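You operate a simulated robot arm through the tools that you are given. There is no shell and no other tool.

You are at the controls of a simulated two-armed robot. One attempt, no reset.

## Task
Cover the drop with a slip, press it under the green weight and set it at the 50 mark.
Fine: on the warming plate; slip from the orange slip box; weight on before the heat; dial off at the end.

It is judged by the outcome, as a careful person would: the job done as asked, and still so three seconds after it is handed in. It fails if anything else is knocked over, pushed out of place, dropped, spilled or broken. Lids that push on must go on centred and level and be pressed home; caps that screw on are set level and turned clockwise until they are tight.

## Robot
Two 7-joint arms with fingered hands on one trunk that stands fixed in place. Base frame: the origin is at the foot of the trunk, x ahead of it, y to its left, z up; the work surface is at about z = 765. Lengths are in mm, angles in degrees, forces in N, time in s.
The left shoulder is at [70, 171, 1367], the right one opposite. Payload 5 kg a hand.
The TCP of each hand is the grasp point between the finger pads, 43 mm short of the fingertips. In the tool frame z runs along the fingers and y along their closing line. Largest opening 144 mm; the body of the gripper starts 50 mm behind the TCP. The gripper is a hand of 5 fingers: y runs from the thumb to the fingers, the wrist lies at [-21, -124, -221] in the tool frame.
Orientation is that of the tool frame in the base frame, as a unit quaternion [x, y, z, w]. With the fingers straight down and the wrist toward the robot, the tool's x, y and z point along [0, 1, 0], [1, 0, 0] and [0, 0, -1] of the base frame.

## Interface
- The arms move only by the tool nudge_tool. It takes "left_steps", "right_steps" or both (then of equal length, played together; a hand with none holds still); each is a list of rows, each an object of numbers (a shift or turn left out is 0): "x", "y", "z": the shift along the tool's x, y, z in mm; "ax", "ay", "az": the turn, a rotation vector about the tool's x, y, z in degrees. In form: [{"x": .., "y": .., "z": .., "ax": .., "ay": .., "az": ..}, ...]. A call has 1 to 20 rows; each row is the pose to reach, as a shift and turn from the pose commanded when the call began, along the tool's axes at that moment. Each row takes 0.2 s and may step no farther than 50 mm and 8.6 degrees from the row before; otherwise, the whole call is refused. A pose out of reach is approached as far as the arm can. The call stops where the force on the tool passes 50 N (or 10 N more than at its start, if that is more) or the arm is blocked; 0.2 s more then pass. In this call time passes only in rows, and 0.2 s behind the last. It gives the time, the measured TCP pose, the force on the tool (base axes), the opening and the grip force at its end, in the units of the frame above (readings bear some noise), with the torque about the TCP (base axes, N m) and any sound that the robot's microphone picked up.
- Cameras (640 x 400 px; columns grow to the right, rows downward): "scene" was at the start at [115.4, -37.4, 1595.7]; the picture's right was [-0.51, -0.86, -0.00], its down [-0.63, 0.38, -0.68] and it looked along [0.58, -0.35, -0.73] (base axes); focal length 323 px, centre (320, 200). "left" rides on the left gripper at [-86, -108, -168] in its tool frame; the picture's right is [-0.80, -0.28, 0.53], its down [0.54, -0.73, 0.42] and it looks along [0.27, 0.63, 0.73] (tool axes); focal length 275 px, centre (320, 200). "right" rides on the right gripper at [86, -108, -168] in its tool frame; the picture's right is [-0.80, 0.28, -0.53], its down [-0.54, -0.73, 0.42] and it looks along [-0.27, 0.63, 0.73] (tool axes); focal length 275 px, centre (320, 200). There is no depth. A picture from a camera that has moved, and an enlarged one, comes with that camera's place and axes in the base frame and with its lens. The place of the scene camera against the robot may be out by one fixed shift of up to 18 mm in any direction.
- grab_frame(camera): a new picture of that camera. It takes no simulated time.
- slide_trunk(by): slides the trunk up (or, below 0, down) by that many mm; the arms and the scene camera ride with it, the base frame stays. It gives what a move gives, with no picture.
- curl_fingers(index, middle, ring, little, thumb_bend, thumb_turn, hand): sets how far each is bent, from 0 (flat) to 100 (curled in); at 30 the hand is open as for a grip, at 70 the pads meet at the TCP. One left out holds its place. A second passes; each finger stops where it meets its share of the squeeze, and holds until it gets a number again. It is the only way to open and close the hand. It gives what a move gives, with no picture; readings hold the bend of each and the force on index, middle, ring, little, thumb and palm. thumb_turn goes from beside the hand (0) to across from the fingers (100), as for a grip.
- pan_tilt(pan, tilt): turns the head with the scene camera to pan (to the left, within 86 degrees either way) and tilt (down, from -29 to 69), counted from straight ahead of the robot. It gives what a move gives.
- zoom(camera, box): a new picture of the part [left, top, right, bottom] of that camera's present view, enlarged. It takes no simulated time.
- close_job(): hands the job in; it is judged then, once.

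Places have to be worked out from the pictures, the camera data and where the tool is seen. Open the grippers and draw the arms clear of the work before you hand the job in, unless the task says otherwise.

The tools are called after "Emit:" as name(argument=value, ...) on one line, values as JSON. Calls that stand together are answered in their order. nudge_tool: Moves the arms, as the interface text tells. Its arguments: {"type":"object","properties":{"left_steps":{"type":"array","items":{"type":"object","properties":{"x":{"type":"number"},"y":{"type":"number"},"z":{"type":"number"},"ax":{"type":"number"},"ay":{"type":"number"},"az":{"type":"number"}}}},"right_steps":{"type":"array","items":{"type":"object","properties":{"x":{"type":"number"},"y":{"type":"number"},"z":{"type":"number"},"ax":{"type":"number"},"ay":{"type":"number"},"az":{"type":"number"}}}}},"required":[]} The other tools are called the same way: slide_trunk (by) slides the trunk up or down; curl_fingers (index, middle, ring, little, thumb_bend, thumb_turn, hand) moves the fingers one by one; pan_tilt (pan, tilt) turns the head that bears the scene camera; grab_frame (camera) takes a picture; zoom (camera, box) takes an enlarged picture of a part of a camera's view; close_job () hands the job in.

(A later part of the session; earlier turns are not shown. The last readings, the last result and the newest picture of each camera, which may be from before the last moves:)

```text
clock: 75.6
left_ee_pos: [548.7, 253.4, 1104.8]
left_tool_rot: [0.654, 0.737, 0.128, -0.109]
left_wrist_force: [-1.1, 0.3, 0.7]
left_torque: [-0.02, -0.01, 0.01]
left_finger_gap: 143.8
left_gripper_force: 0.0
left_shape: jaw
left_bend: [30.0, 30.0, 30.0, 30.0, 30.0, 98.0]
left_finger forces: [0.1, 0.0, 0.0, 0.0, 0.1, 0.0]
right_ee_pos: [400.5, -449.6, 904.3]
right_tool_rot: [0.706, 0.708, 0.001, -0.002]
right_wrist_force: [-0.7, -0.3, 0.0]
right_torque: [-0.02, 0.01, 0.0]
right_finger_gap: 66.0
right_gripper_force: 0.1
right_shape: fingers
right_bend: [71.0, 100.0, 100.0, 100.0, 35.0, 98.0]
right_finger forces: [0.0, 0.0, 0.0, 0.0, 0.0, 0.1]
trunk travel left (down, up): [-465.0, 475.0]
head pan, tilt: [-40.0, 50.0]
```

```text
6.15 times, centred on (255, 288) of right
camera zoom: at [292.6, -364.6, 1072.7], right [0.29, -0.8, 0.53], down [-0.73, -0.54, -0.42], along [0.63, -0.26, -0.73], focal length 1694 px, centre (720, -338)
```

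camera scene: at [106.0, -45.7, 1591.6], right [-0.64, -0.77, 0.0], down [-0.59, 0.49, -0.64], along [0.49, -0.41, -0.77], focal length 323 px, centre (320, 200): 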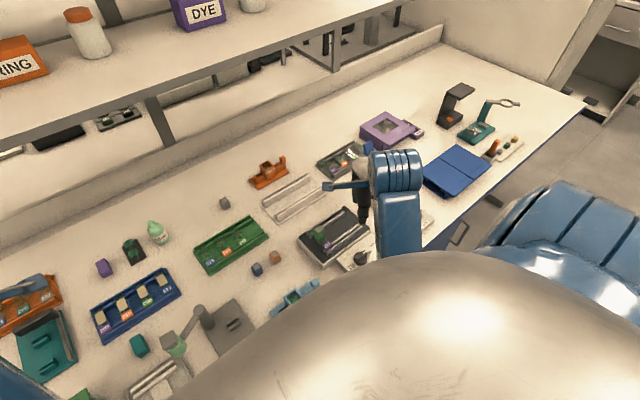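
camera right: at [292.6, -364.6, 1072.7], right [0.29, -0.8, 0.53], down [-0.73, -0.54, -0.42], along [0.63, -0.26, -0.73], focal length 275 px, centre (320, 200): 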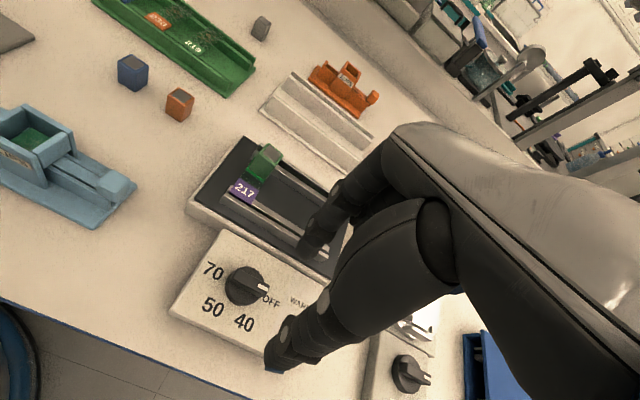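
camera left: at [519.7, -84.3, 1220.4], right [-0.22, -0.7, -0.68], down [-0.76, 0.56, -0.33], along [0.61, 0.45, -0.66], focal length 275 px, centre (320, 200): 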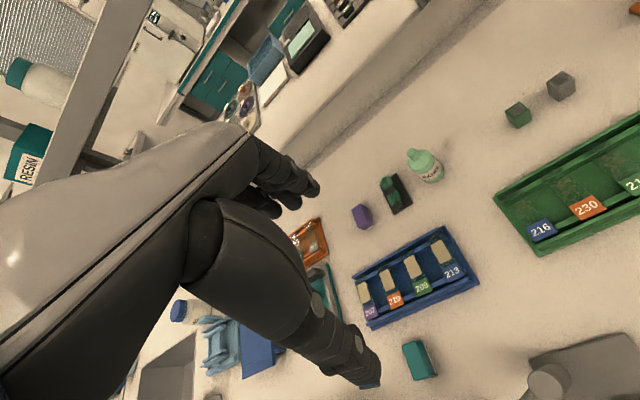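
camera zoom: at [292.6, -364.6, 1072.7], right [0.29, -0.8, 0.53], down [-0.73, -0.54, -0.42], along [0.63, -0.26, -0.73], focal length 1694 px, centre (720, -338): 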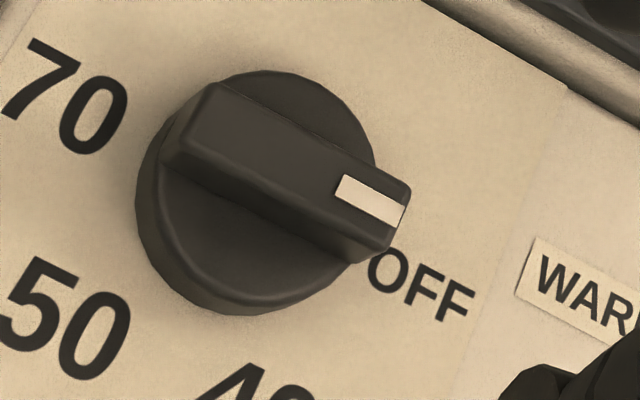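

Knob: base z≈793–803 (Ø≈39), bar z≈803–815, ≈12 mm wide, pointer to 20 mm radius. Plan: push the pointer end from its +x side to ≈60°, then push the tail from the +y side to 120°. First I open the thumb wider so its tip stays well above the panel.

Emit:
curl_fingers(hand="right", thumb_bend=5)

Emit:
nudge_tool(right_steps=[{"x": 6.5, "y": -5}, {"x": 6.5, "y": -5, "z": 20}])

Emit:
grab_frame(camera="right")

Emit:
zoom(camera="right", box=[220, 210, 340, 330])

Emit:
zoom(camera="scene", box=[335, 215, 395, 263])

```text
clock: 76.6
left_ee_pos: [548.6, 251.7, 1103.7]
left_tool_rot: [0.655, 0.737, 0.127, -0.109]
left_wrist_force: [0.0, -0.1, -0.2]
left_torque: [0.02, 0.02, 0.03]
left_finger_gap: 143.8
left_gripper_force: 0.2
left_shape: jaw
left_bend: [30.0, 30.0, 30.0, 30.0, 30.0, 98.0]
left_finger forces: [0.0, 0.1, 0.0, 0.0, 0.0, 0.0]
right_ee_pos: [400.9, -449.8, 904.0]
right_tool_rot: [0.707, 0.708, 0.001, -0.002]
right_wrist_force: [0.2, 0.6, -0.4]
right_torque: [0.01, 0.0, 0.02]
right_finger_gap: 101.4
right_gripper_force: 0.1
right_shape: fingers
right_bend: [71.0, 100.0, 100.0, 100.0, 5.0, 96.0]
right_finger forces: [0.0, 0.0, 0.0, 0.1, 0.0, 0.0]
trunk travel left (down, up): [-465.0, 475.0]
head pan, tilt: [-40.0, 50.0]
```

```text
clock: 77.2
left_ee_pos: [548.4, 251.8, 1103.5]
left_tool_rot: [0.655, 0.737, 0.128, -0.109]
left_wrist_force: [-0.3, -0.1, 0.5]
left_torque: [0.01, 0.02, -0.04]
left_finger_gap: 144.0
left_gripper_force: 0.1
left_shape: jaw
left_bend: [30.0, 30.0, 30.0, 30.0, 30.0, 98.0]
left_finger forces: [0.0, 0.1, 0.0, 0.0, 0.0, 0.1]
right_ee_pos: [396.2, -444.7, 886.9]
right_tool_rot: [0.707, 0.707, 0.001, -0.002]
right_wrist_force: [-0.8, -0.1, -0.8]
right_torque: [0.01, 0.01, 0.01]
right_finger_gap: 101.5
right_gripper_force: 0.1
right_shape: fingers
right_bend: [71.0, 100.0, 100.0, 100.0, 5.0, 95.0]
right_finger forces: [0.0, 0.1, 0.0, 0.0, 0.1, 0.0]
trunk travel left (down, up): [-465.0, 475.0]
head pan, tilt: [-40.0, 50.0]
```

```text
taken
camera right: at [288.4, -359.3, 1054.0], right [0.28, -0.8, 0.53], down [-0.73, -0.54, -0.43], along [0.63, -0.26, -0.73], focal length 275 px, centre (320, 200)
```

right: 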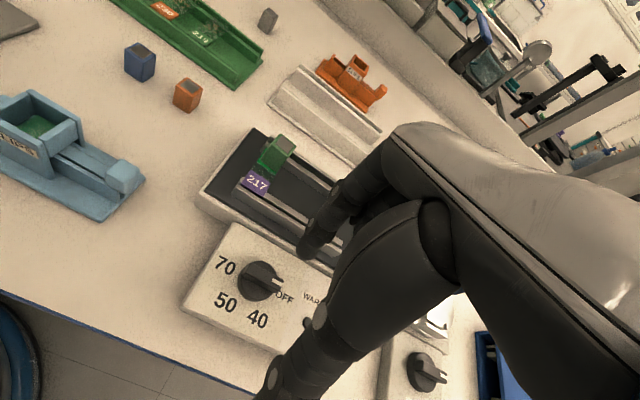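

```text
3.33 times, centred on (280, 270) of right
camera zoom: at [288.4, -359.3, 1054.0], right [0.28, -0.8, 0.53], down [-0.73, -0.54, -0.43], along [0.63, -0.26, -0.73], focal length 918 px, centre (453, -33)
```

zoom: 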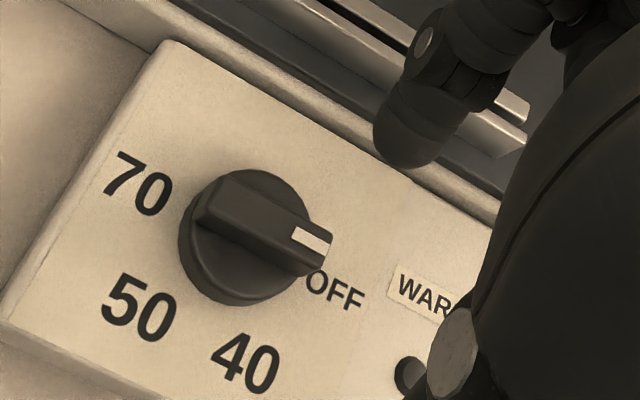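

```text
8.33 times, centred on (365, 239) of scene
camera zoom: at [106.0, -46.4, 1591.6], right [-0.64, -0.77, 0.0], down [-0.59, 0.49, -0.64], along [0.49, -0.41, -0.77], focal length 2695 px, centre (-55, -125)
```

zoom: 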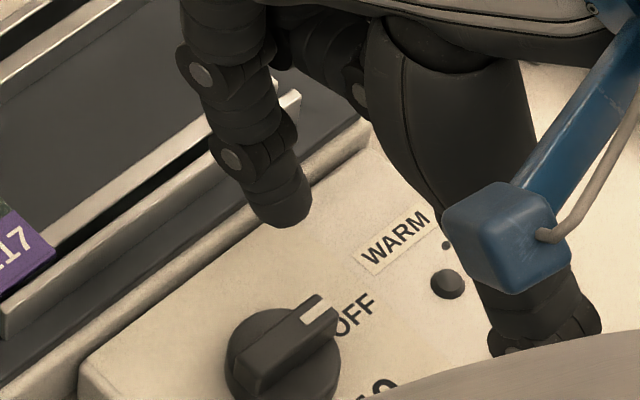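

Index tip ≈(399,-437), right of the bar as wanted. I descend to tip height ≈808, beside the bar.

Emit:
nudge_tool(right_steps=[{"z": 20}, {"z": 33}, {"z": 38}])

Emit:
zoom(camera="right", box=[240, 220, 340, 320])

Emit:
zoom(camera="scene", box=[340, 230, 390, 270])

```text
clock: 78.0
left_ee_pos: [549.3, 252.0, 1103.9]
left_tool_rot: [0.654, 0.737, 0.127, -0.109]
left_wrist_force: [0.0, 0.2, -0.2]
left_torque: [0.03, 0.0, -0.02]
left_finger_gap: 144.0
left_gripper_force: 0.0
left_shape: jaw
left_bend: [30.0, 30.0, 30.0, 30.0, 30.0, 98.0]
left_finger forces: [0.0, 0.0, 0.0, 0.0, 0.1, 0.0]
right_ee_pos: [395.6, -443.7, 848.3]
right_tool_rot: [0.707, 0.707, 0.001, -0.001]
right_wrist_force: [0.2, -0.4, 0.3]
right_torque: [-0.01, 0.0, 0.01]
right_finger_gap: 101.9
right_gripper_force: 0.0
right_shape: fingers
right_bend: [71.0, 100.0, 100.0, 100.0, 5.0, 95.0]
right_finger forces: [0.0, 0.1, 0.0, 0.0, 0.0, 0.0]
trunk travel left (down, up): [-465.0, 475.0]
head pan, tilt: [-40.0, 50.0]
```

```text
4.00 times, centred on (290, 270) of right
camera zoom: at [288.2, -358.9, 1015.3], right [0.28, -0.8, 0.53], down [-0.73, -0.54, -0.42], along [0.63, -0.26, -0.73], focal length 1101 px, centre (440, -80)
```

zoom: 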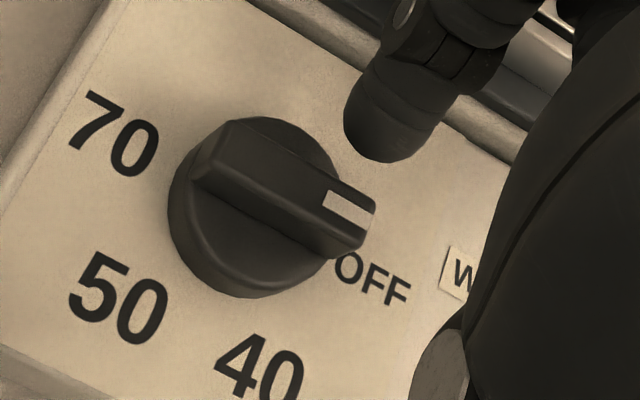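

```text
10.00 times, centred on (365, 250) of scene
camera zoom: at [106.0, -45.6, 1591.6], right [-0.64, -0.77, 0.0], down [-0.59, 0.49, -0.64], along [0.49, -0.41, -0.77], focal length 3234 px, centre (-130, -300)
```

zoom: 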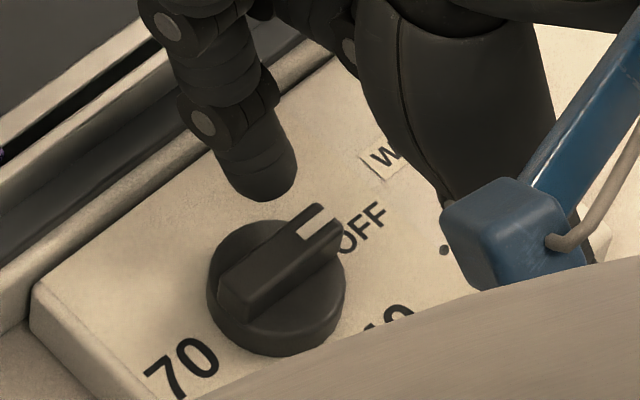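

The fingertip is beside the pointer's +x side. I push gently along the arc to about 30° and check.

Emit:
nudge_tool(right_steps=[{"x": 0.5, "y": -2}, {"x": 0, "y": -4}, {"x": -1.4, "y": -6.8}, {"x": -2.5, "y": -9}, {"x": -3.5, "y": -10.8}])

Emit:
zoom(camera="right", box=[240, 220, 340, 320])

Emit:
zoom(camera="scene", box=[340, 230, 390, 270])

```text
clock: 79.2
left_ee_pos: [549.4, 252.8, 1105.2]
left_tool_rot: [0.655, 0.737, 0.127, -0.109]
left_wrist_force: [0.4, 1.1, -0.5]
left_torque: [-0.02, -0.03, 0.03]
left_finger_gap: 143.6
left_gripper_force: 0.0
left_shape: jaw
left_bend: [30.0, 30.0, 30.0, 30.0, 30.0, 98.0]
left_finger forces: [0.0, 0.1, 0.1, 0.1, 0.1, 0.1]
right_ee_pos: [385.5, -447.1, 847.8]
right_tool_rot: [0.707, 0.708, 0.001, -0.002]
right_wrist_force: [1.4, 0.4, 1.4]
right_torque: [0.02, -0.06, -0.02]
right_finger_gap: 102.8
right_gripper_force: 0.9
right_shape: fingers
right_bend: [71.0, 100.0, 100.0, 100.0, 5.0, 95.0]
right_finger forces: [2.0, 0.0, 0.1, 0.1, 0.1, 0.1]
trunk travel left (down, up): [-465.0, 475.0]
head pan, tilt: [-40.0, 50.0]
```

```text
4.00 times, centred on (290, 270) of right
camera zoom: at [277.4, -361.4, 1014.6], right [0.28, -0.8, 0.53], down [-0.73, -0.54, -0.43], along [0.63, -0.26, -0.73], focal length 1101 px, centre (440, -80)
```

zoom: 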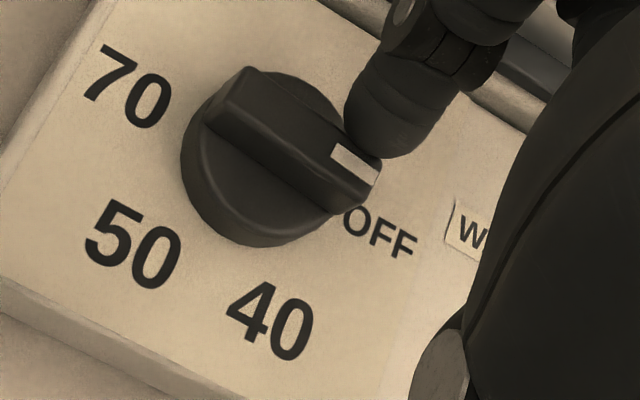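

```text
10.00 times, centred on (365, 250) of scene
camera zoom: at [106.0, -45.6, 1591.6], right [-0.64, -0.77, 0.0], down [-0.59, 0.49, -0.64], along [0.49, -0.41, -0.77], focal length 3234 px, centre (-130, -300)
```

zoom: 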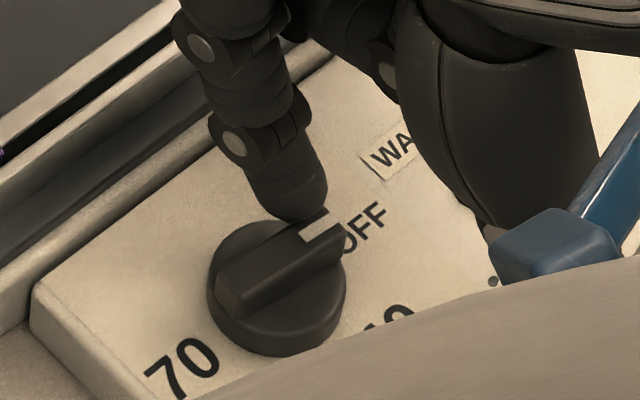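

The bar has started turning with just 2 N. I continue along the arc (finger slightly nearer the axis) toward ≈60°.

Emit:
nudge_tool(right_steps=[{"x": 1.5, "y": -0.7}, {"x": 2.3, "y": -2.5}, {"x": 1.7, "y": -4.5}, {"x": 1.2, "y": -6.5}, {"x": 0.8, "y": -8.5}, {"x": 0.8, "y": -10.5}, {"x": 0.8, "y": -12.2}])

Emit:
zoom(camera="right", box=[240, 200, 340, 300])

Emit:
zoom(camera="scene", box=[340, 230, 390, 270])

```text
clock: 80.8
left_ee_pos: [550.3, 251.7, 1104.9]
left_tool_rot: [0.655, 0.737, 0.128, -0.11]
left_wrist_force: [0.0, 0.9, -0.2]
left_torque: [0.02, 0.01, -0.04]
left_finger_gap: 144.0
left_gripper_force: 0.0
left_shape: jaw
left_bend: [30.0, 30.0, 30.0, 30.0, 30.0, 98.0]
left_finger forces: [0.0, 0.0, 0.1, 0.0, 0.0, 0.0]
right_ee_pos: [371.0, -446.4, 848.4]
right_tool_rot: [0.707, 0.707, 0.001, -0.002]
right_wrist_force: [-0.5, -1.2, 2.6]
right_torque: [-0.02, -0.04, -0.01]
right_finger_gap: 101.2
right_gripper_force: 1.4
right_shape: fingers
right_bend: [71.0, 100.0, 100.0, 100.0, 5.0, 95.0]
right_finger forces: [2.5, 0.1, 0.0, 0.1, 0.0, 0.0]
trunk travel left (down, up): [-465.0, 475.0]
head pan, tilt: [-40.0, 50.0]
```

```text
4.00 times, centred on (290, 250) of right
camera zoom: at [264.4, -360.8, 1014.3], right [0.28, -0.8, 0.53], down [-0.73, -0.54, -0.42], along [0.63, -0.26, -0.73], focal length 1101 px, centre (440, 0)
```

zoom: 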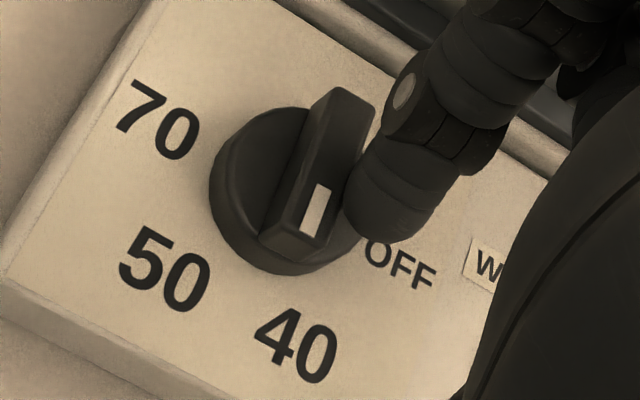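

```text
10.00 times, centred on (365, 250) of scene
camera zoom: at [105.8, -45.8, 1591.6], right [-0.64, -0.77, 0.0], down [-0.59, 0.49, -0.64], along [0.49, -0.41, -0.77], focal length 3234 px, centre (-130, -300)
```

zoom: 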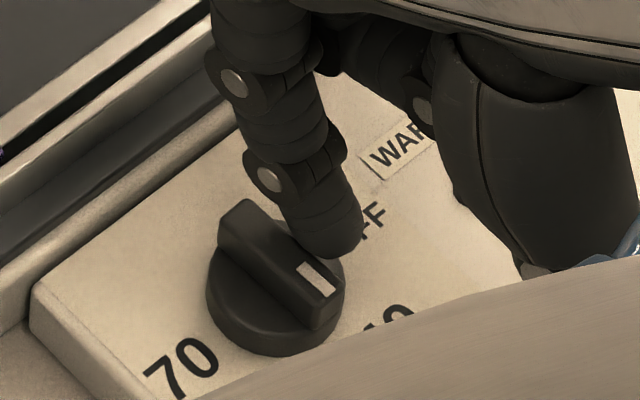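

The pointer is now at about 90° (past 40, heading to 50). I push on in +y with a slight -x, half of the remaining 30°, then check.

Emit:
nudge_tool(right_steps=[{"x": 1.2, "y": -2}, {"x": 2.3, "y": -4}, {"x": 3.5, "y": -5.3}])

Emit:
zoom(camera="right", box=[240, 200, 340, 300])

Emit:
zoom(camera="scene", box=[340, 230, 390, 270])

```text
clock: 81.6
left_ee_pos: [550.3, 251.6, 1103.9]
left_tool_rot: [0.655, 0.737, 0.128, -0.109]
left_wrist_force: [0.7, 1.1, -0.1]
left_torque: [-0.03, -0.02, 0.0]
left_finger_gap: 143.7
left_gripper_force: 0.1
left_shape: jaw
left_bend: [30.0, 30.0, 30.0, 30.0, 30.0, 98.0]
left_finger forces: [0.0, 0.1, 0.1, 0.0, 0.0, 0.0]
right_ee_pos: [366.0, -442.5, 846.6]
right_tool_rot: [0.708, 0.706, 0.001, -0.003]
right_wrist_force: [-1.4, -3.2, 1.3]
right_torque: [-0.09, 0.04, 0.01]
right_finger_gap: 99.4
right_gripper_force: 2.5
right_shape: fingers
right_bend: [71.0, 100.0, 100.0, 100.0, 5.0, 95.0]
right_finger forces: [3.5, 0.0, 0.1, 0.0, 0.0, 0.0]
trunk travel left (down, up): [-465.0, 475.0]
head pan, tilt: [-40.0, 50.0]
```

```text
4.00 times, centred on (290, 250) of right
camera zoom: at [258.2, -357.3, 1014.4], right [0.28, -0.8, 0.53], down [-0.73, -0.54, -0.42], along [0.63, -0.26, -0.73], focal length 1101 px, centre (440, 0)
```

zoom: 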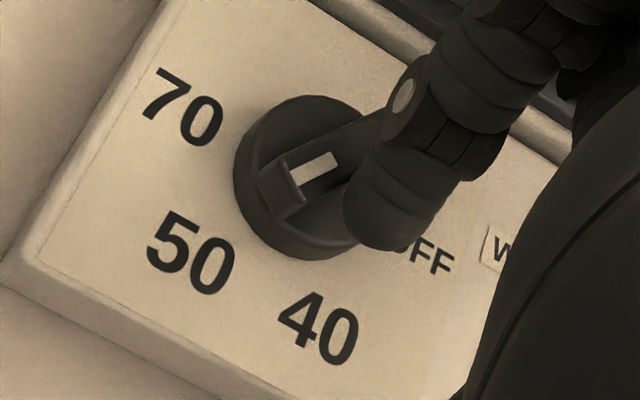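

```text
10.00 times, centred on (365, 250) of scene
camera zoom: at [105.6, -45.6, 1591.6], right [-0.64, -0.77, 0.0], down [-0.59, 0.49, -0.64], along [0.49, -0.41, -0.77], focal length 3234 px, centre (-130, -300)
```

zoom: 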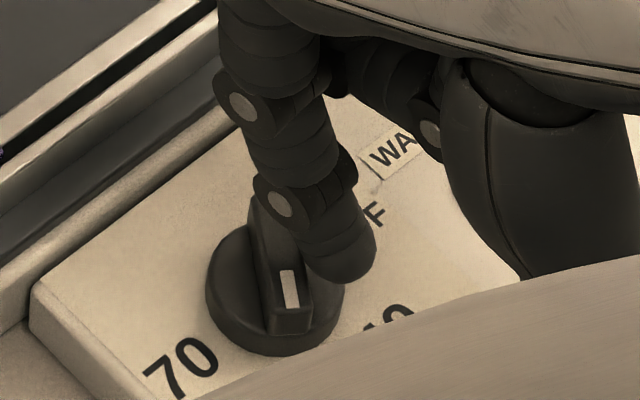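

The pointer now sits at ≈150°, i.e. on the 50 mark. I back the finger off and lift to see the dial clearly.

Emit:
nudge_tool(right_steps=[{"x": -4, "y": 1}, {"x": -8, "y": 2}, {"x": -8, "y": 4, "z": -20}, {"x": -8, "y": 6, "z": -45}])

Emit:
zoom(camera="right", box=[200, 200, 340, 340])

Emit:
zoom(camera="scene", box=[290, 190, 410, 286])

```text
clock: 82.6
left_ee_pos: [549.6, 251.6, 1103.5]
left_tool_rot: [0.655, 0.736, 0.128, -0.109]
left_wrist_force: [-0.2, -0.6, 0.2]
left_torque: [0.04, 0.01, 0.03]
left_finger_gap: 144.1
left_gripper_force: 0.0
left_shape: jaw
left_bend: [30.0, 30.0, 30.0, 30.0, 30.0, 98.0]
left_finger forces: [0.0, 0.1, 0.0, 0.0, 0.0, 0.0]
right_ee_pos: [373.4, -451.0, 892.1]
right_tool_rot: [0.707, 0.707, 0.001, -0.003]
right_wrist_force: [-0.7, 0.1, 0.3]
right_torque: [-0.02, -0.03, -0.01]
right_finger_gap: 101.4
right_gripper_force: 0.0
right_shape: fingers
right_bend: [71.0, 100.0, 100.0, 100.0, 5.0, 95.0]
right_finger forces: [0.0, 0.0, 0.0, 0.0, 0.0, 0.1]
trunk travel left (down, up): [-465.0, 475.0]
head pan, tilt: [-40.0, 50.0]
```

```text
2.86 times, centred on (270, 270) of right
camera zoom: at [266.6, -365.4, 1059.3], right [0.28, -0.8, 0.53], down [-0.73, -0.54, -0.42], along [0.63, -0.26, -0.73], focal length 786 px, centre (463, 0)
```

zoom: 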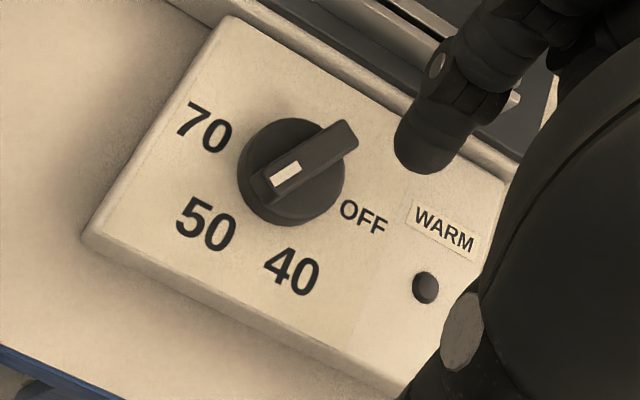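

```text
4.17 times, centred on (350, 238) of scene
camera zoom: at [106.1, -46.0, 1591.5], right [-0.64, -0.77, 0.0], down [-0.59, 0.49, -0.64], along [0.49, -0.41, -0.77], focal length 1347 px, centre (195, 42)
```

zoom: 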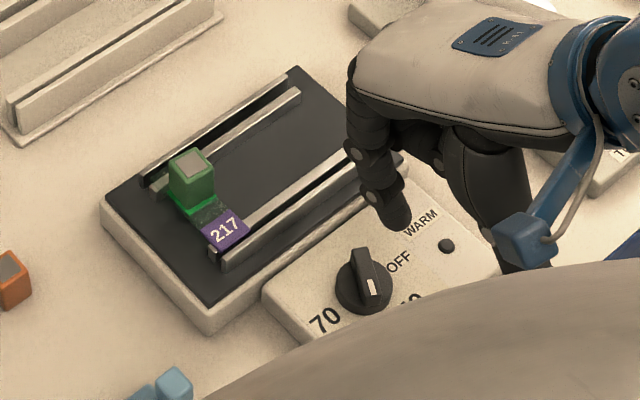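

The pointer is on 50. Now I look at the lamp and slip closely, then let time pass.

Emit:
zoom(camera="right", box=[270, 240, 310, 290])

Emit:
zoom(camera="scene", box=[315, 218, 345, 242])

Emit:
nudge_tool(right_steps=[{"z": -3}, {"z": -6}, {"z": -10}, {"z": -10}, {"z": -10}, {"z": -10}, {"z": -10}, {"z": -10}, {"z": -10}, {"z": -10}, {"z": -10}, {"z": -10}, {"z": -10}, {"z": -10}, {"z": -10}, {"z": -10}, {"z": -10}, {"z": -10}, {"z": -10}, {"z": -10}])

Emit:
grab_frame(camera="right")

Emit:
zoom(camera="scene", box=[310, 210, 400, 282])

```text
8.00 times, centred on (290, 265) of right
camera zoom: at [266.6, -365.4, 1059.3], right [0.28, -0.8, 0.53], down [-0.73, -0.54, -0.42], along [0.63, -0.26, -0.73], focal length 2202 px, centre (560, -320)
```

zoom: 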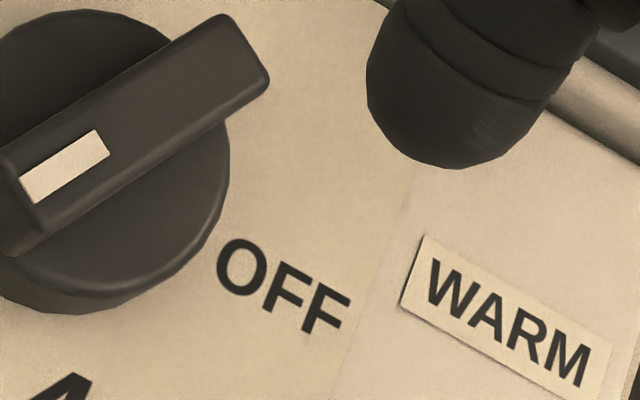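

```text
16.00 times, centred on (330, 230) of scene
camera zoom: at [106.1, -46.0, 1591.5], right [-0.64, -0.77, 0.0], down [-0.59, 0.49, -0.64], along [0.49, -0.41, -0.77], focal length 5174 px, centre (160, -280)
```

zoom: 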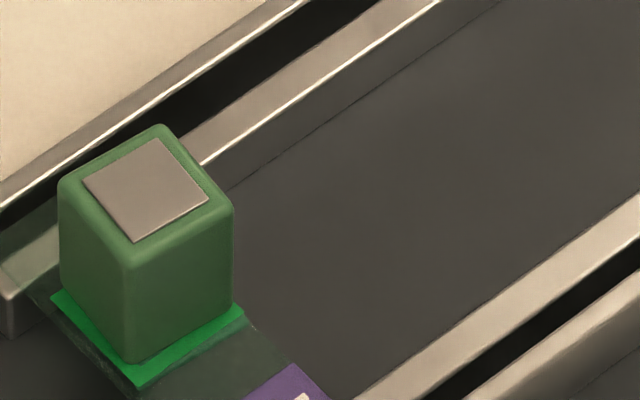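

```text
clock: 86.8
left_ee_pos: [549.9, 252.1, 1103.9]
left_tool_rot: [0.655, 0.737, 0.128, -0.11]
left_wrist_force: [-0.5, -0.6, 0.3]
left_torque: [0.04, 0.01, 0.01]
left_finger_gap: 143.7
left_gripper_force: 0.1
left_shape: jaw
left_bend: [30.0, 30.0, 30.0, 30.0, 30.0, 98.0]
left_finger forces: [0.1, 0.1, 0.0, 0.0, 0.0, 0.0]
right_ee_pos: [373.2, -451.1, 902.3]
right_tool_rot: [0.707, 0.707, 0.0, -0.002]
right_wrist_force: [0.6, -1.0, 0.4]
right_torque: [-0.02, 0.02, 0.02]
right_finger_gap: 101.3
right_gripper_force: 0.1
right_shape: fingers
right_bend: [71.0, 100.0, 100.0, 100.0, 5.0, 95.0]
right_finger forces: [0.1, 0.1, 0.1, 0.0, 0.0, 0.0]
trunk travel left (down, up): [-465.0, 475.0]
head pan, tilt: [-40.0, 50.0]
```

```text
taken
camera right: at [265.2, -366.1, 1069.5], right [0.28, -0.8, 0.53], down [-0.73, -0.54, -0.42], along [0.63, -0.26, -0.73], focal length 275 px, centre (320, 200)
```

right: 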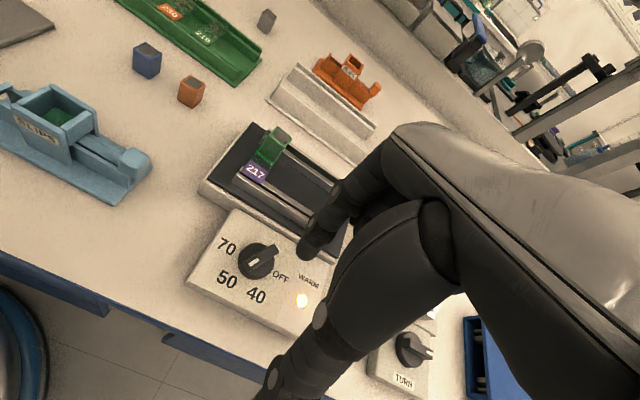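

```text
5.56 times, centred on (355, 246) of scene
camera zoom: at [106.0, -45.8, 1591.6], right [-0.64, -0.77, 0.0], down [-0.59, 0.49, -0.64], along [0.49, -0.41, -0.77], focal length 1796 px, centre (126, -56)
```

zoom: 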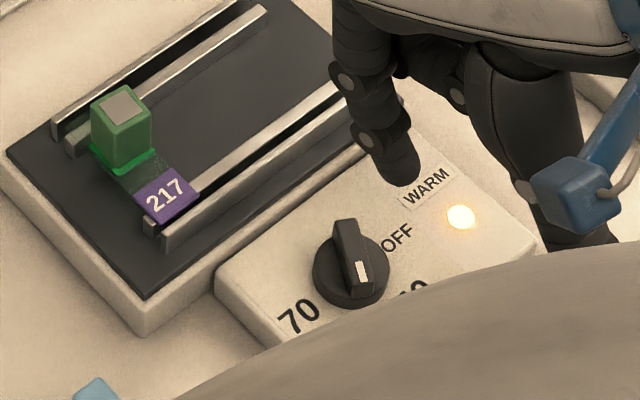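

The lamp is lit: the plate is at temperature. I wait a few seconds and watch the slip and lamp.

Emit:
nudge_tool(right_steps=[{"z": 0}, {"z": 0}, {"z": 0}, {"z": 0}, {"z": 0}, {"z": 0}, {"z": 0}, {"z": 0}, {"z": 0}, {"z": 0}, {"z": 0}, {"z": 0}, {"z": 0}, {"z": 0}, {"z": 0}])

Emit:
zoom(camera="scene", box=[315, 215, 345, 239])

Emit:
zoom(camera="scene", box=[310, 210, 400, 282])

```text
clock: 90.0
left_ee_pos: [548.3, 252.0, 1105.8]
left_tool_rot: [0.654, 0.737, 0.126, -0.11]
left_wrist_force: [0.2, -0.6, 0.6]
left_torque: [0.05, 0.03, -0.02]
left_finger_gap: 144.0
left_gripper_force: 0.0
left_shape: jaw
left_bend: [30.0, 30.0, 30.0, 30.0, 30.0, 98.0]
left_finger forces: [0.0, 0.1, 0.0, 0.0, 0.0, 0.0]
right_ee_pos: [372.7, -451.4, 903.3]
right_tool_rot: [0.707, 0.707, 0.001, -0.002]
right_wrist_force: [0.8, -0.5, -0.1]
right_torque: [0.01, -0.02, -0.01]
right_finger_gap: 101.5
right_gripper_force: 0.0
right_shape: fingers
right_bend: [71.0, 100.0, 100.0, 100.0, 5.0, 95.0]
right_finger forces: [0.1, 0.0, 0.0, 0.1, 0.1, 0.0]
trunk travel left (down, up): [-465.0, 475.0]
head pan, tilt: [-40.0, 50.0]
```

```text
16.00 times, centred on (330, 227) of scene
camera zoom: at [106.0, -45.8, 1591.6], right [-0.64, -0.77, 0.0], down [-0.59, 0.49, -0.64], along [0.49, -0.41, -0.77], focal length 5174 px, centre (160, -232)
```

zoom: 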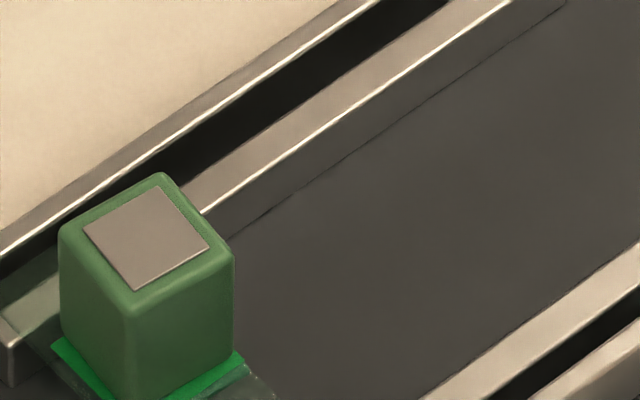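

```text
5.56 times, centred on (355, 246) of scene
camera zoom: at [106.0, -45.8, 1591.6], right [-0.64, -0.77, 0.0], down [-0.59, 0.49, -0.64], along [0.49, -0.41, -0.77], focal length 1796 px, centre (126, -56)
```

zoom: 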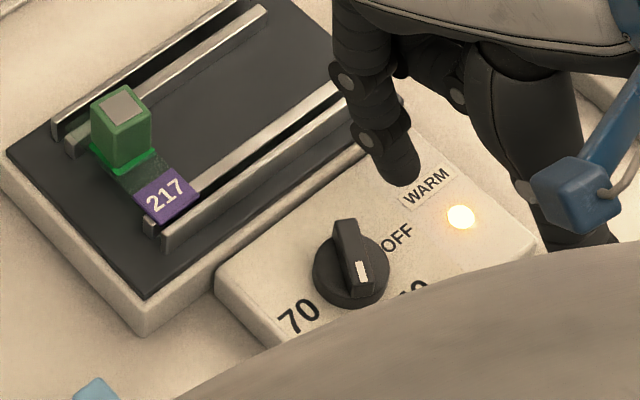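

Still curing; I keep waiting and watching for a change (sound, lamp, colour).

Emit:
nudge_tool(right_steps=[{"z": 0}, {"z": 0}, {"z": 0}, {"z": 0}, {"z": 0}, {"z": 0}, {"z": 0}, {"z": 0}, {"z": 0}, {"z": 0}, {"z": 0}, {"z": 0}, {"z": 0}, {"z": 0}, {"z": 0}])

Emit:
zoom(camera="scene", box=[315, 220, 345, 244])

Emit:
grab_frame(camera="scene")

```text
clock: 93.2
left_ee_pos: [549.7, 252.4, 1103.8]
left_tool_rot: [0.655, 0.737, 0.129, -0.11]
left_wrist_force: [-0.3, 0.3, 0.1]
left_torque: [-0.01, -0.01, -0.02]
left_finger_gap: 143.7
left_gripper_force: 0.1
left_shape: jaw
left_bend: [30.0, 30.0, 30.0, 30.0, 30.0, 98.0]
left_finger forces: [0.1, 0.0, 0.0, 0.1, 0.0, 0.0]
right_ee_pos: [372.9, -451.9, 902.4]
right_tool_rot: [0.707, 0.707, 0.001, -0.002]
right_wrist_force: [0.8, 0.0, -0.1]
right_torque: [0.03, 0.0, -0.05]
right_finger_gap: 101.1
right_gripper_force: 0.0
right_shape: fingers
right_bend: [71.0, 100.0, 100.0, 100.0, 5.0, 95.0]
right_finger forces: [0.0, 0.0, 0.0, 0.0, 0.1, 0.0]
trunk travel left (down, up): [-465.0, 475.0]
head pan, tilt: [-40.0, 50.0]
```

```text
16.00 times, centred on (330, 232) of scene
camera zoom: at [106.0, -45.8, 1591.6], right [-0.64, -0.77, 0.0], down [-0.59, 0.49, -0.64], along [0.49, -0.41, -0.77], focal length 5174 px, centre (160, -312)
```

zoom: 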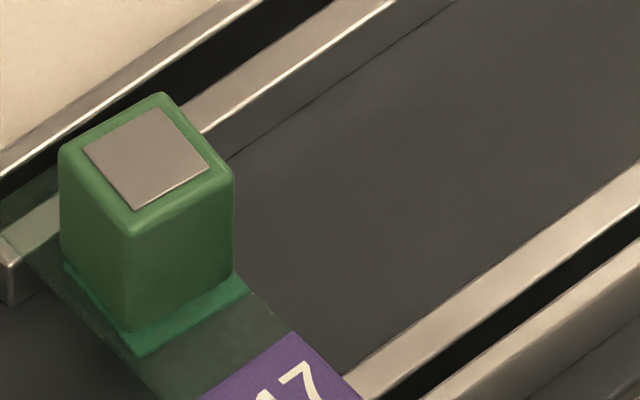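

```text
taken
camera scene: at [106.0, -45.8, 1591.6], right [-0.64, -0.77, 0.0], down [-0.59, 0.49, -0.64], along [0.49, -0.41, -0.77], focal length 323 px, centre (320, 200)
```

scene: 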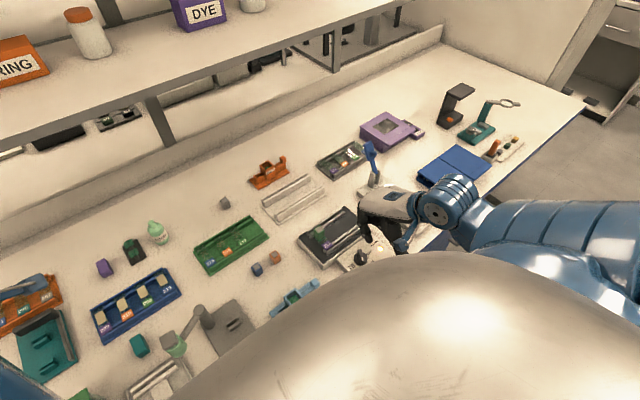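

The resin under the slip edge has changed from bright wet green to a dull teal: it has set. I now position the finger on the -y side of the bar's tail to turn the dial back to OFF.

Emit:
nudge_tool(right_steps=[{"x": -3.5, "y": 9}, {"x": -3.5, "y": 9, "z": 25}, {"x": -3.5, "y": 9, "z": 45}, {"x": -3.5, "y": 9, "z": 54}])

Emit:
zoom(camera="right", box=[240, 210, 340, 310])

Emit:
zoom(camera="scene", box=[340, 230, 390, 270])

```text
clock: 94.2
left_ee_pos: [549.9, 252.0, 1103.5]
left_tool_rot: [0.655, 0.736, 0.127, -0.11]
left_wrist_force: [-0.1, 0.1, -0.5]
left_torque: [-0.03, 0.03, 0.0]
left_finger_gap: 143.6
left_gripper_force: 0.1
left_shape: jaw
left_bend: [30.0, 30.0, 30.0, 30.0, 30.0, 98.0]
left_finger forces: [0.0, 0.0, 0.1, 0.0, 0.0, 0.1]
right_ee_pos: [380.5, -453.8, 847.7]
right_tool_rot: [0.707, 0.707, 0.002, -0.002]
right_wrist_force: [0.3, 0.4, 0.1]
right_torque: [-0.02, 0.02, -0.03]
right_finger_gap: 101.2
right_gripper_force: 0.0
right_shape: fingers
right_bend: [71.0, 100.0, 100.0, 100.0, 5.0, 95.0]
right_finger forces: [0.0, 0.1, 0.0, 0.0, 0.0, 0.0]
trunk travel left (down, up): [-465.0, 475.0]
head pan, tilt: [-40.0, 50.0]
```

```text
4.00 times, centred on (290, 260) of right
camera zoom: at [273.7, -368.6, 1015.4], right [0.28, -0.8, 0.53], down [-0.73, -0.54, -0.43], along [0.63, -0.26, -0.73], focal length 1101 px, centre (440, -40)
```

zoom: 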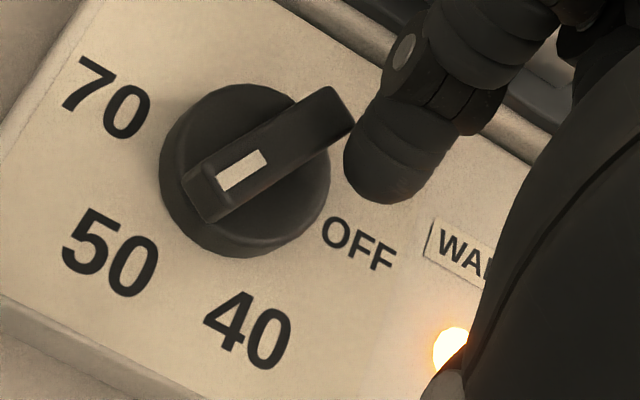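

```text
10.00 times, centred on (365, 250) of scene
camera zoom: at [106.1, -45.9, 1591.6], right [-0.64, -0.77, 0.0], down [-0.59, 0.49, -0.64], along [0.49, -0.41, -0.77], focal length 3234 px, centre (-130, -300)
```

zoom: 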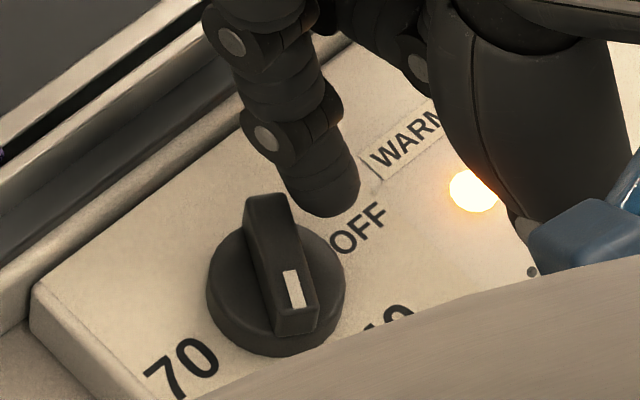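

Finger is beside the tail. I push it counter-clockwise along its arc to about half-way, then check.

Emit:
nudge_tool(right_steps=[{"x": 2, "y": 1}, {"x": 4, "y": 4}, {"x": 6, "y": 8.5}, {"x": 7.8, "y": 10.5}, {"x": 9.5, "y": 12.4}, {"x": 12, "y": 13.8}, {"x": 14.8, "y": 14.8}])

Emit:
zoom(camera="right", box=[240, 210, 340, 310])

Emit:
zoom(camera="scene", box=[340, 230, 390, 270])

```text
clock: 95.8
left_ee_pos: [548.5, 251.5, 1105.5]
left_tool_rot: [0.654, 0.737, 0.128, -0.109]
left_wrist_force: [-0.3, -0.6, 0.5]
left_torque: [0.03, 0.0, -0.01]
left_finger_gap: 144.3
left_gripper_force: 0.1
left_shape: jaw
left_bend: [30.0, 30.0, 30.0, 30.0, 30.0, 98.0]
left_finger forces: [0.0, 0.0, 0.0, 0.0, 0.0, 0.0]
right_ee_pos: [397.5, -438.4, 848.8]
right_tool_rot: [0.707, 0.707, 0.001, -0.001]
right_wrist_force: [0.5, -0.1, 0.6]
right_torque: [-0.03, 0.0, -0.05]
right_finger_gap: 100.9
right_gripper_force: 0.1
right_shape: fingers
right_bend: [71.0, 100.0, 100.0, 100.0, 5.0, 95.0]
right_finger forces: [0.5, 0.1, 0.1, 0.1, 0.0, 0.1]
trunk travel left (down, up): [-465.0, 475.0]
head pan, tilt: [-40.0, 50.0]
```

```text
4.00 times, centred on (290, 260) of right
camera zoom: at [289.1, -353.6, 1016.1], right [0.28, -0.8, 0.53], down [-0.73, -0.54, -0.42], along [0.63, -0.26, -0.73], focal length 1101 px, centre (440, -40)
```

zoom: 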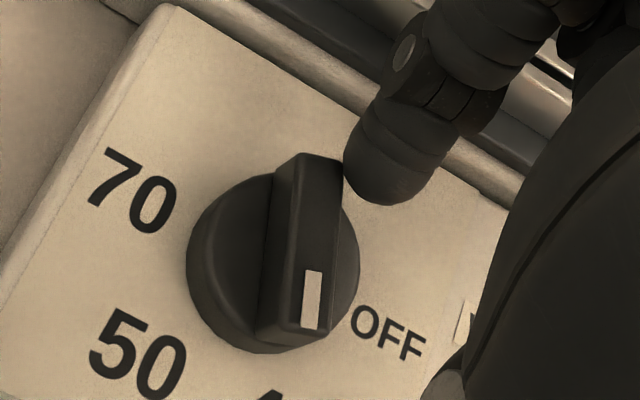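

```text
10.00 times, centred on (365, 250) of scene
camera zoom: at [106.0, -45.7, 1591.6], right [-0.64, -0.77, 0.0], down [-0.59, 0.49, -0.64], along [0.49, -0.41, -0.77], focal length 3234 px, centre (-130, -300)
```

zoom: 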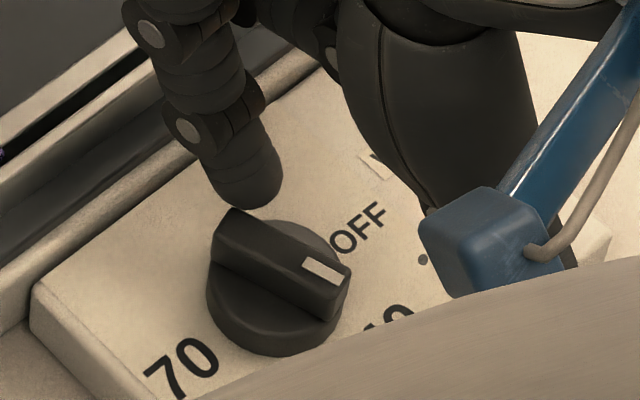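

The bar is at ≈78° and the finger is near the tail's end. I step back, move nearer the axis, and push on.

Emit:
nudge_tool(right_steps=[{"x": -6.6, "y": 0}, {"x": -6.6, "y": -5}, {"x": -3, "y": -5.2}, {"x": 0.5, "y": -5.2}, {"x": 3, "y": -4.7}, {"x": 5.1, "y": -4.5}, {"x": 7.5, "y": -4.8}, {"x": 9.5, "y": -5.3}])

Emit:
zoom(camera="right", box=[240, 210, 340, 310])

Emit:
zoom(camera="scene", box=[340, 230, 390, 270])

```text
clock: 97.6
left_ee_pos: [550.0, 252.0, 1105.1]
left_tool_rot: [0.655, 0.737, 0.128, -0.109]
left_wrist_force: [-0.3, 0.1, 0.0]
left_torque: [0.02, -0.01, -0.02]
left_finger_gap: 144.0
left_gripper_force: 0.1
left_shape: jaw
left_bend: [30.0, 30.0, 30.0, 30.0, 30.0, 98.0]
left_finger forces: [0.1, 0.1, 0.0, 0.2, 0.1, 0.0]
right_ee_pos: [391.2, -430.5, 848.1]
right_tool_rot: [0.707, 0.707, 0.001, -0.001]
right_wrist_force: [-0.9, -1.2, 1.4]
right_torque: [0.03, -0.02, -0.02]
right_finger_gap: 100.8
right_gripper_force: 0.7
right_shape: fingers
right_bend: [71.0, 100.0, 100.0, 100.0, 5.0, 95.0]
right_finger forces: [0.9, 0.0, 0.1, 0.1, 0.1, 0.0]
trunk travel left (down, up): [-465.0, 475.0]
head pan, tilt: [-40.0, 50.0]
```

```text
4.00 times, centred on (290, 260) of right
camera zoom: at [284.2, -345.1, 1015.6], right [0.28, -0.8, 0.53], down [-0.73, -0.54, -0.42], along [0.63, -0.26, -0.73], focal length 1101 px, centre (440, -40)
```

zoom: 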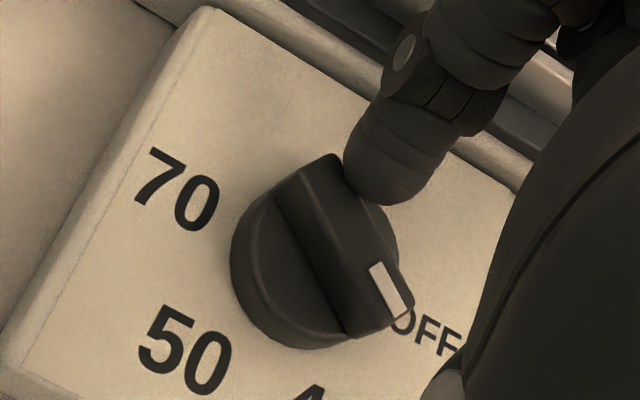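

```text
10.00 times, centred on (365, 250) of scene
camera zoom: at [106.0, -45.8, 1591.6], right [-0.64, -0.77, 0.0], down [-0.59, 0.49, -0.64], along [0.49, -0.41, -0.77], focal length 3234 px, centre (-130, -300)
```

zoom: 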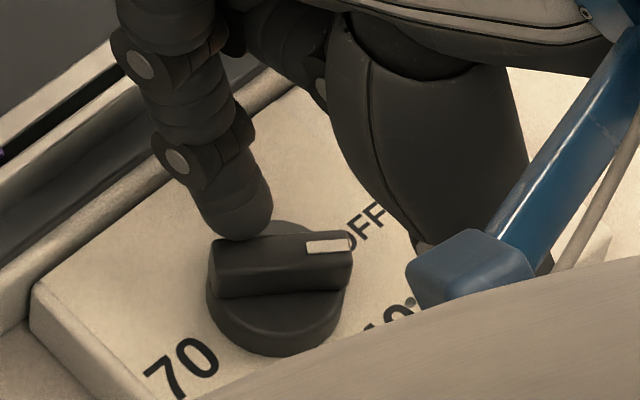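

Now ≈38° from OFF. I continue pushing the tail the rest of the way.

Emit:
nudge_tool(right_steps=[{"x": 2, "y": 0.3}, {"x": 4, "y": -0.3}, {"x": 6, "y": -1.3}, {"x": 8, "y": -2.8}, {"x": 9, "y": -4}])

Emit:
zoom(camera="right", box=[240, 220, 340, 320])

Emit:
zoom(camera="scene", box=[340, 230, 390, 270])

```text
clock: 98.8
left_ee_pos: [549.7, 251.7, 1104.3]
left_tool_rot: [0.656, 0.736, 0.127, -0.11]
left_wrist_force: [0.0, -0.7, -0.1]
left_torque: [0.0, 0.0, 0.0]
left_finger_gap: 144.0
left_gripper_force: 0.0
left_shape: jaw
left_bend: [30.0, 30.0, 30.0, 30.0, 30.0, 98.0]
left_finger forces: [0.0, 0.0, 0.0, 0.0, 0.0, 0.0]
right_ee_pos: [386.7, -421.4, 848.4]
right_tool_rot: [0.707, 0.707, 0.002, -0.001]
right_wrist_force: [-0.2, -0.8, 1.0]
right_torque: [-0.01, 0.02, -0.02]
right_finger_gap: 101.3
right_gripper_force: 0.0
right_shape: fingers
right_bend: [71.0, 100.0, 100.0, 100.0, 5.0, 95.0]
right_finger forces: [0.7, 0.0, 0.0, 0.1, 0.1, 0.0]
trunk travel left (down, up): [-465.0, 475.0]
head pan, tilt: [-40.0, 50.0]
```

```text
4.00 times, centred on (290, 270) of right
camera zoom: at [279.6, -335.6, 1015.6], right [0.28, -0.8, 0.53], down [-0.73, -0.54, -0.43], along [0.63, -0.26, -0.73], focal length 1101 px, centre (440, -80)
```

zoom: 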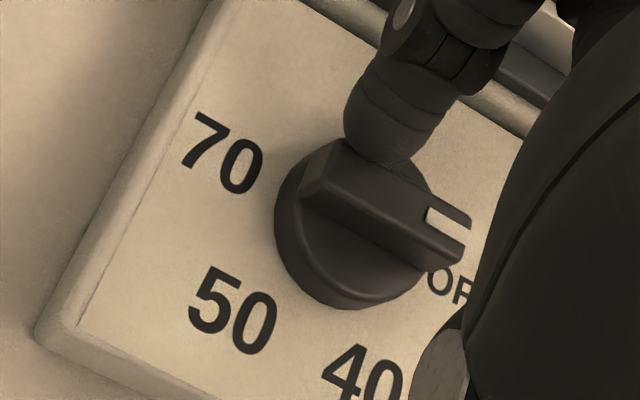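

```text
10.00 times, centred on (365, 250) of scene
camera zoom: at [106.0, -45.7, 1591.6], right [-0.64, -0.77, 0.0], down [-0.59, 0.49, -0.64], along [0.49, -0.41, -0.77], focal length 3234 px, centre (-130, -300)
```

zoom: 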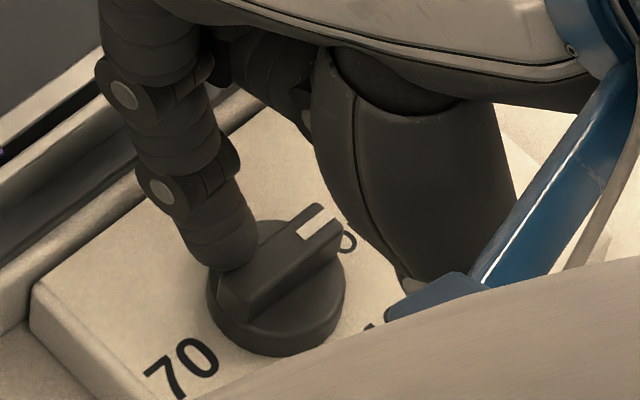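

The bar looks back at OFF. I compare with the original view at high zoom.

Emit:
zoom(camera="scene", box=[348, 245, 378, 269])

```text
16.00 times, centred on (363, 257) of scene
camera zoom: at [106.0, -45.7, 1591.6], right [-0.64, -0.77, 0.0], down [-0.59, 0.49, -0.64], along [0.49, -0.41, -0.77], focal length 5174 px, centre (-368, -712)
```

zoom: 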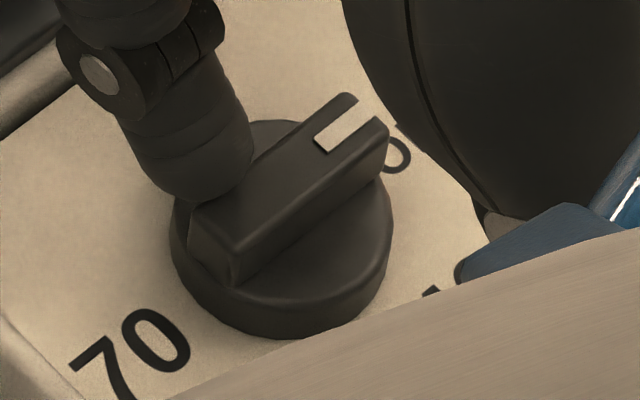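

It matches the original OFF position exactly. I back the finger away, rise, and look at lamp, dial and slide.

Emit:
nudge_tool(right_steps=[{"y": 3}, {"y": 6}, {"y": 6, "z": -25}, {"x": -10, "y": 10, "z": -60}, {"x": -30, "y": 20, "z": -95}, {"x": -60, "y": 35, "z": -120}])

Emit:
grab_frame(camera="right")

Emit:
zoom(camera="right", box=[180, 220, 330, 340])

Emit:
zoom(camera="scene", box=[300, 200, 400, 280])

```text
clock: 100.2
left_ee_pos: [548.9, 250.9, 1104.3]
left_tool_rot: [0.655, 0.736, 0.127, -0.11]
left_wrist_force: [-0.3, -0.3, -0.9]
left_torque: [0.05, 0.02, 0.03]
left_finger_gap: 143.9
left_gripper_force: 0.1
left_shape: jaw
left_bend: [30.0, 30.0, 30.0, 30.0, 30.0, 98.0]
left_finger forces: [0.1, 0.1, 0.1, 0.0, 0.0, 0.0]
right_ee_pos: [422.3, -482.1, 965.5]
right_tool_rot: [0.708, 0.707, 0.002, -0.002]
right_wrist_force: [1.2, -0.3, -0.9]
right_torque: [0.03, 0.02, 0.01]
right_finger_gap: 101.2
right_gripper_force: 0.1
right_shape: fingers
right_bend: [71.0, 100.0, 100.0, 100.0, 5.0, 95.0]
right_finger forces: [0.0, 0.0, 0.0, 0.1, 0.1, 0.0]
trunk travel left (down, up): [-465.0, 475.0]
head pan, tilt: [-40.0, 50.0]
```

```text
taken
camera right: at [315.1, -397.0, 1133.2], right [0.28, -0.8, 0.53], down [-0.73, -0.54, -0.42], along [0.63, -0.26, -0.73], focal length 275 px, centre (320, 200)
```

right: 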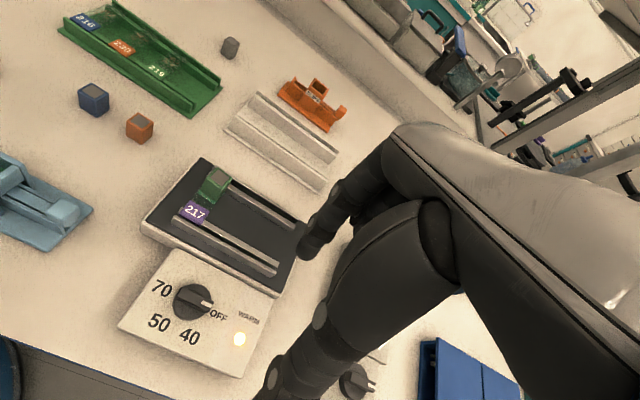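

```text
3.33 times, centred on (255, 280) of right
camera zoom: at [315.1, -397.0, 1133.2], right [0.28, -0.8, 0.53], down [-0.73, -0.54, -0.42], along [0.63, -0.26, -0.73], focal length 918 px, centre (537, -67)
```

zoom: 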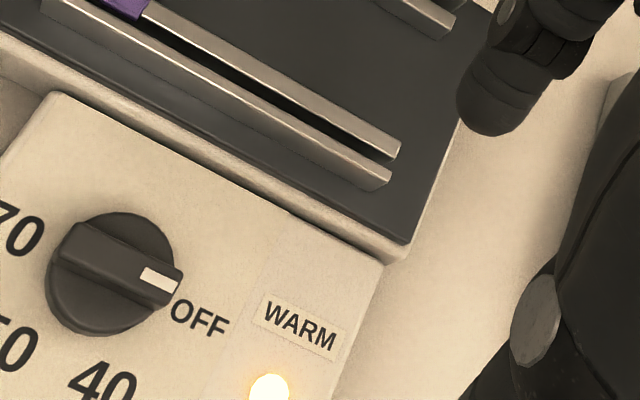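

```text
5.00 times, centred on (350, 240) of scene
camera zoom: at [106.6, -46.8, 1591.4], right [-0.64, -0.77, 0.0], down [-0.59, 0.49, -0.64], along [0.49, -0.41, -0.77], focal length 1617 px, centre (170, 0)
```

zoom: 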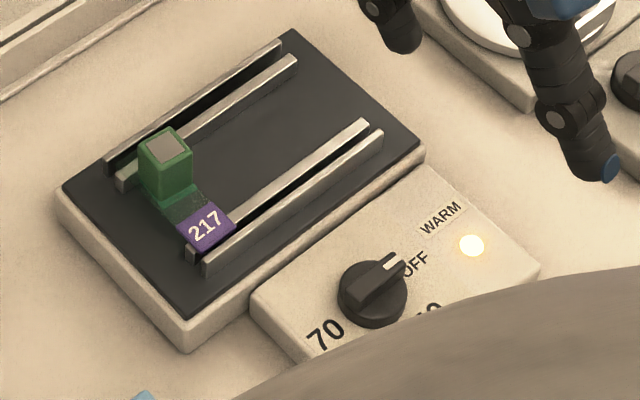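

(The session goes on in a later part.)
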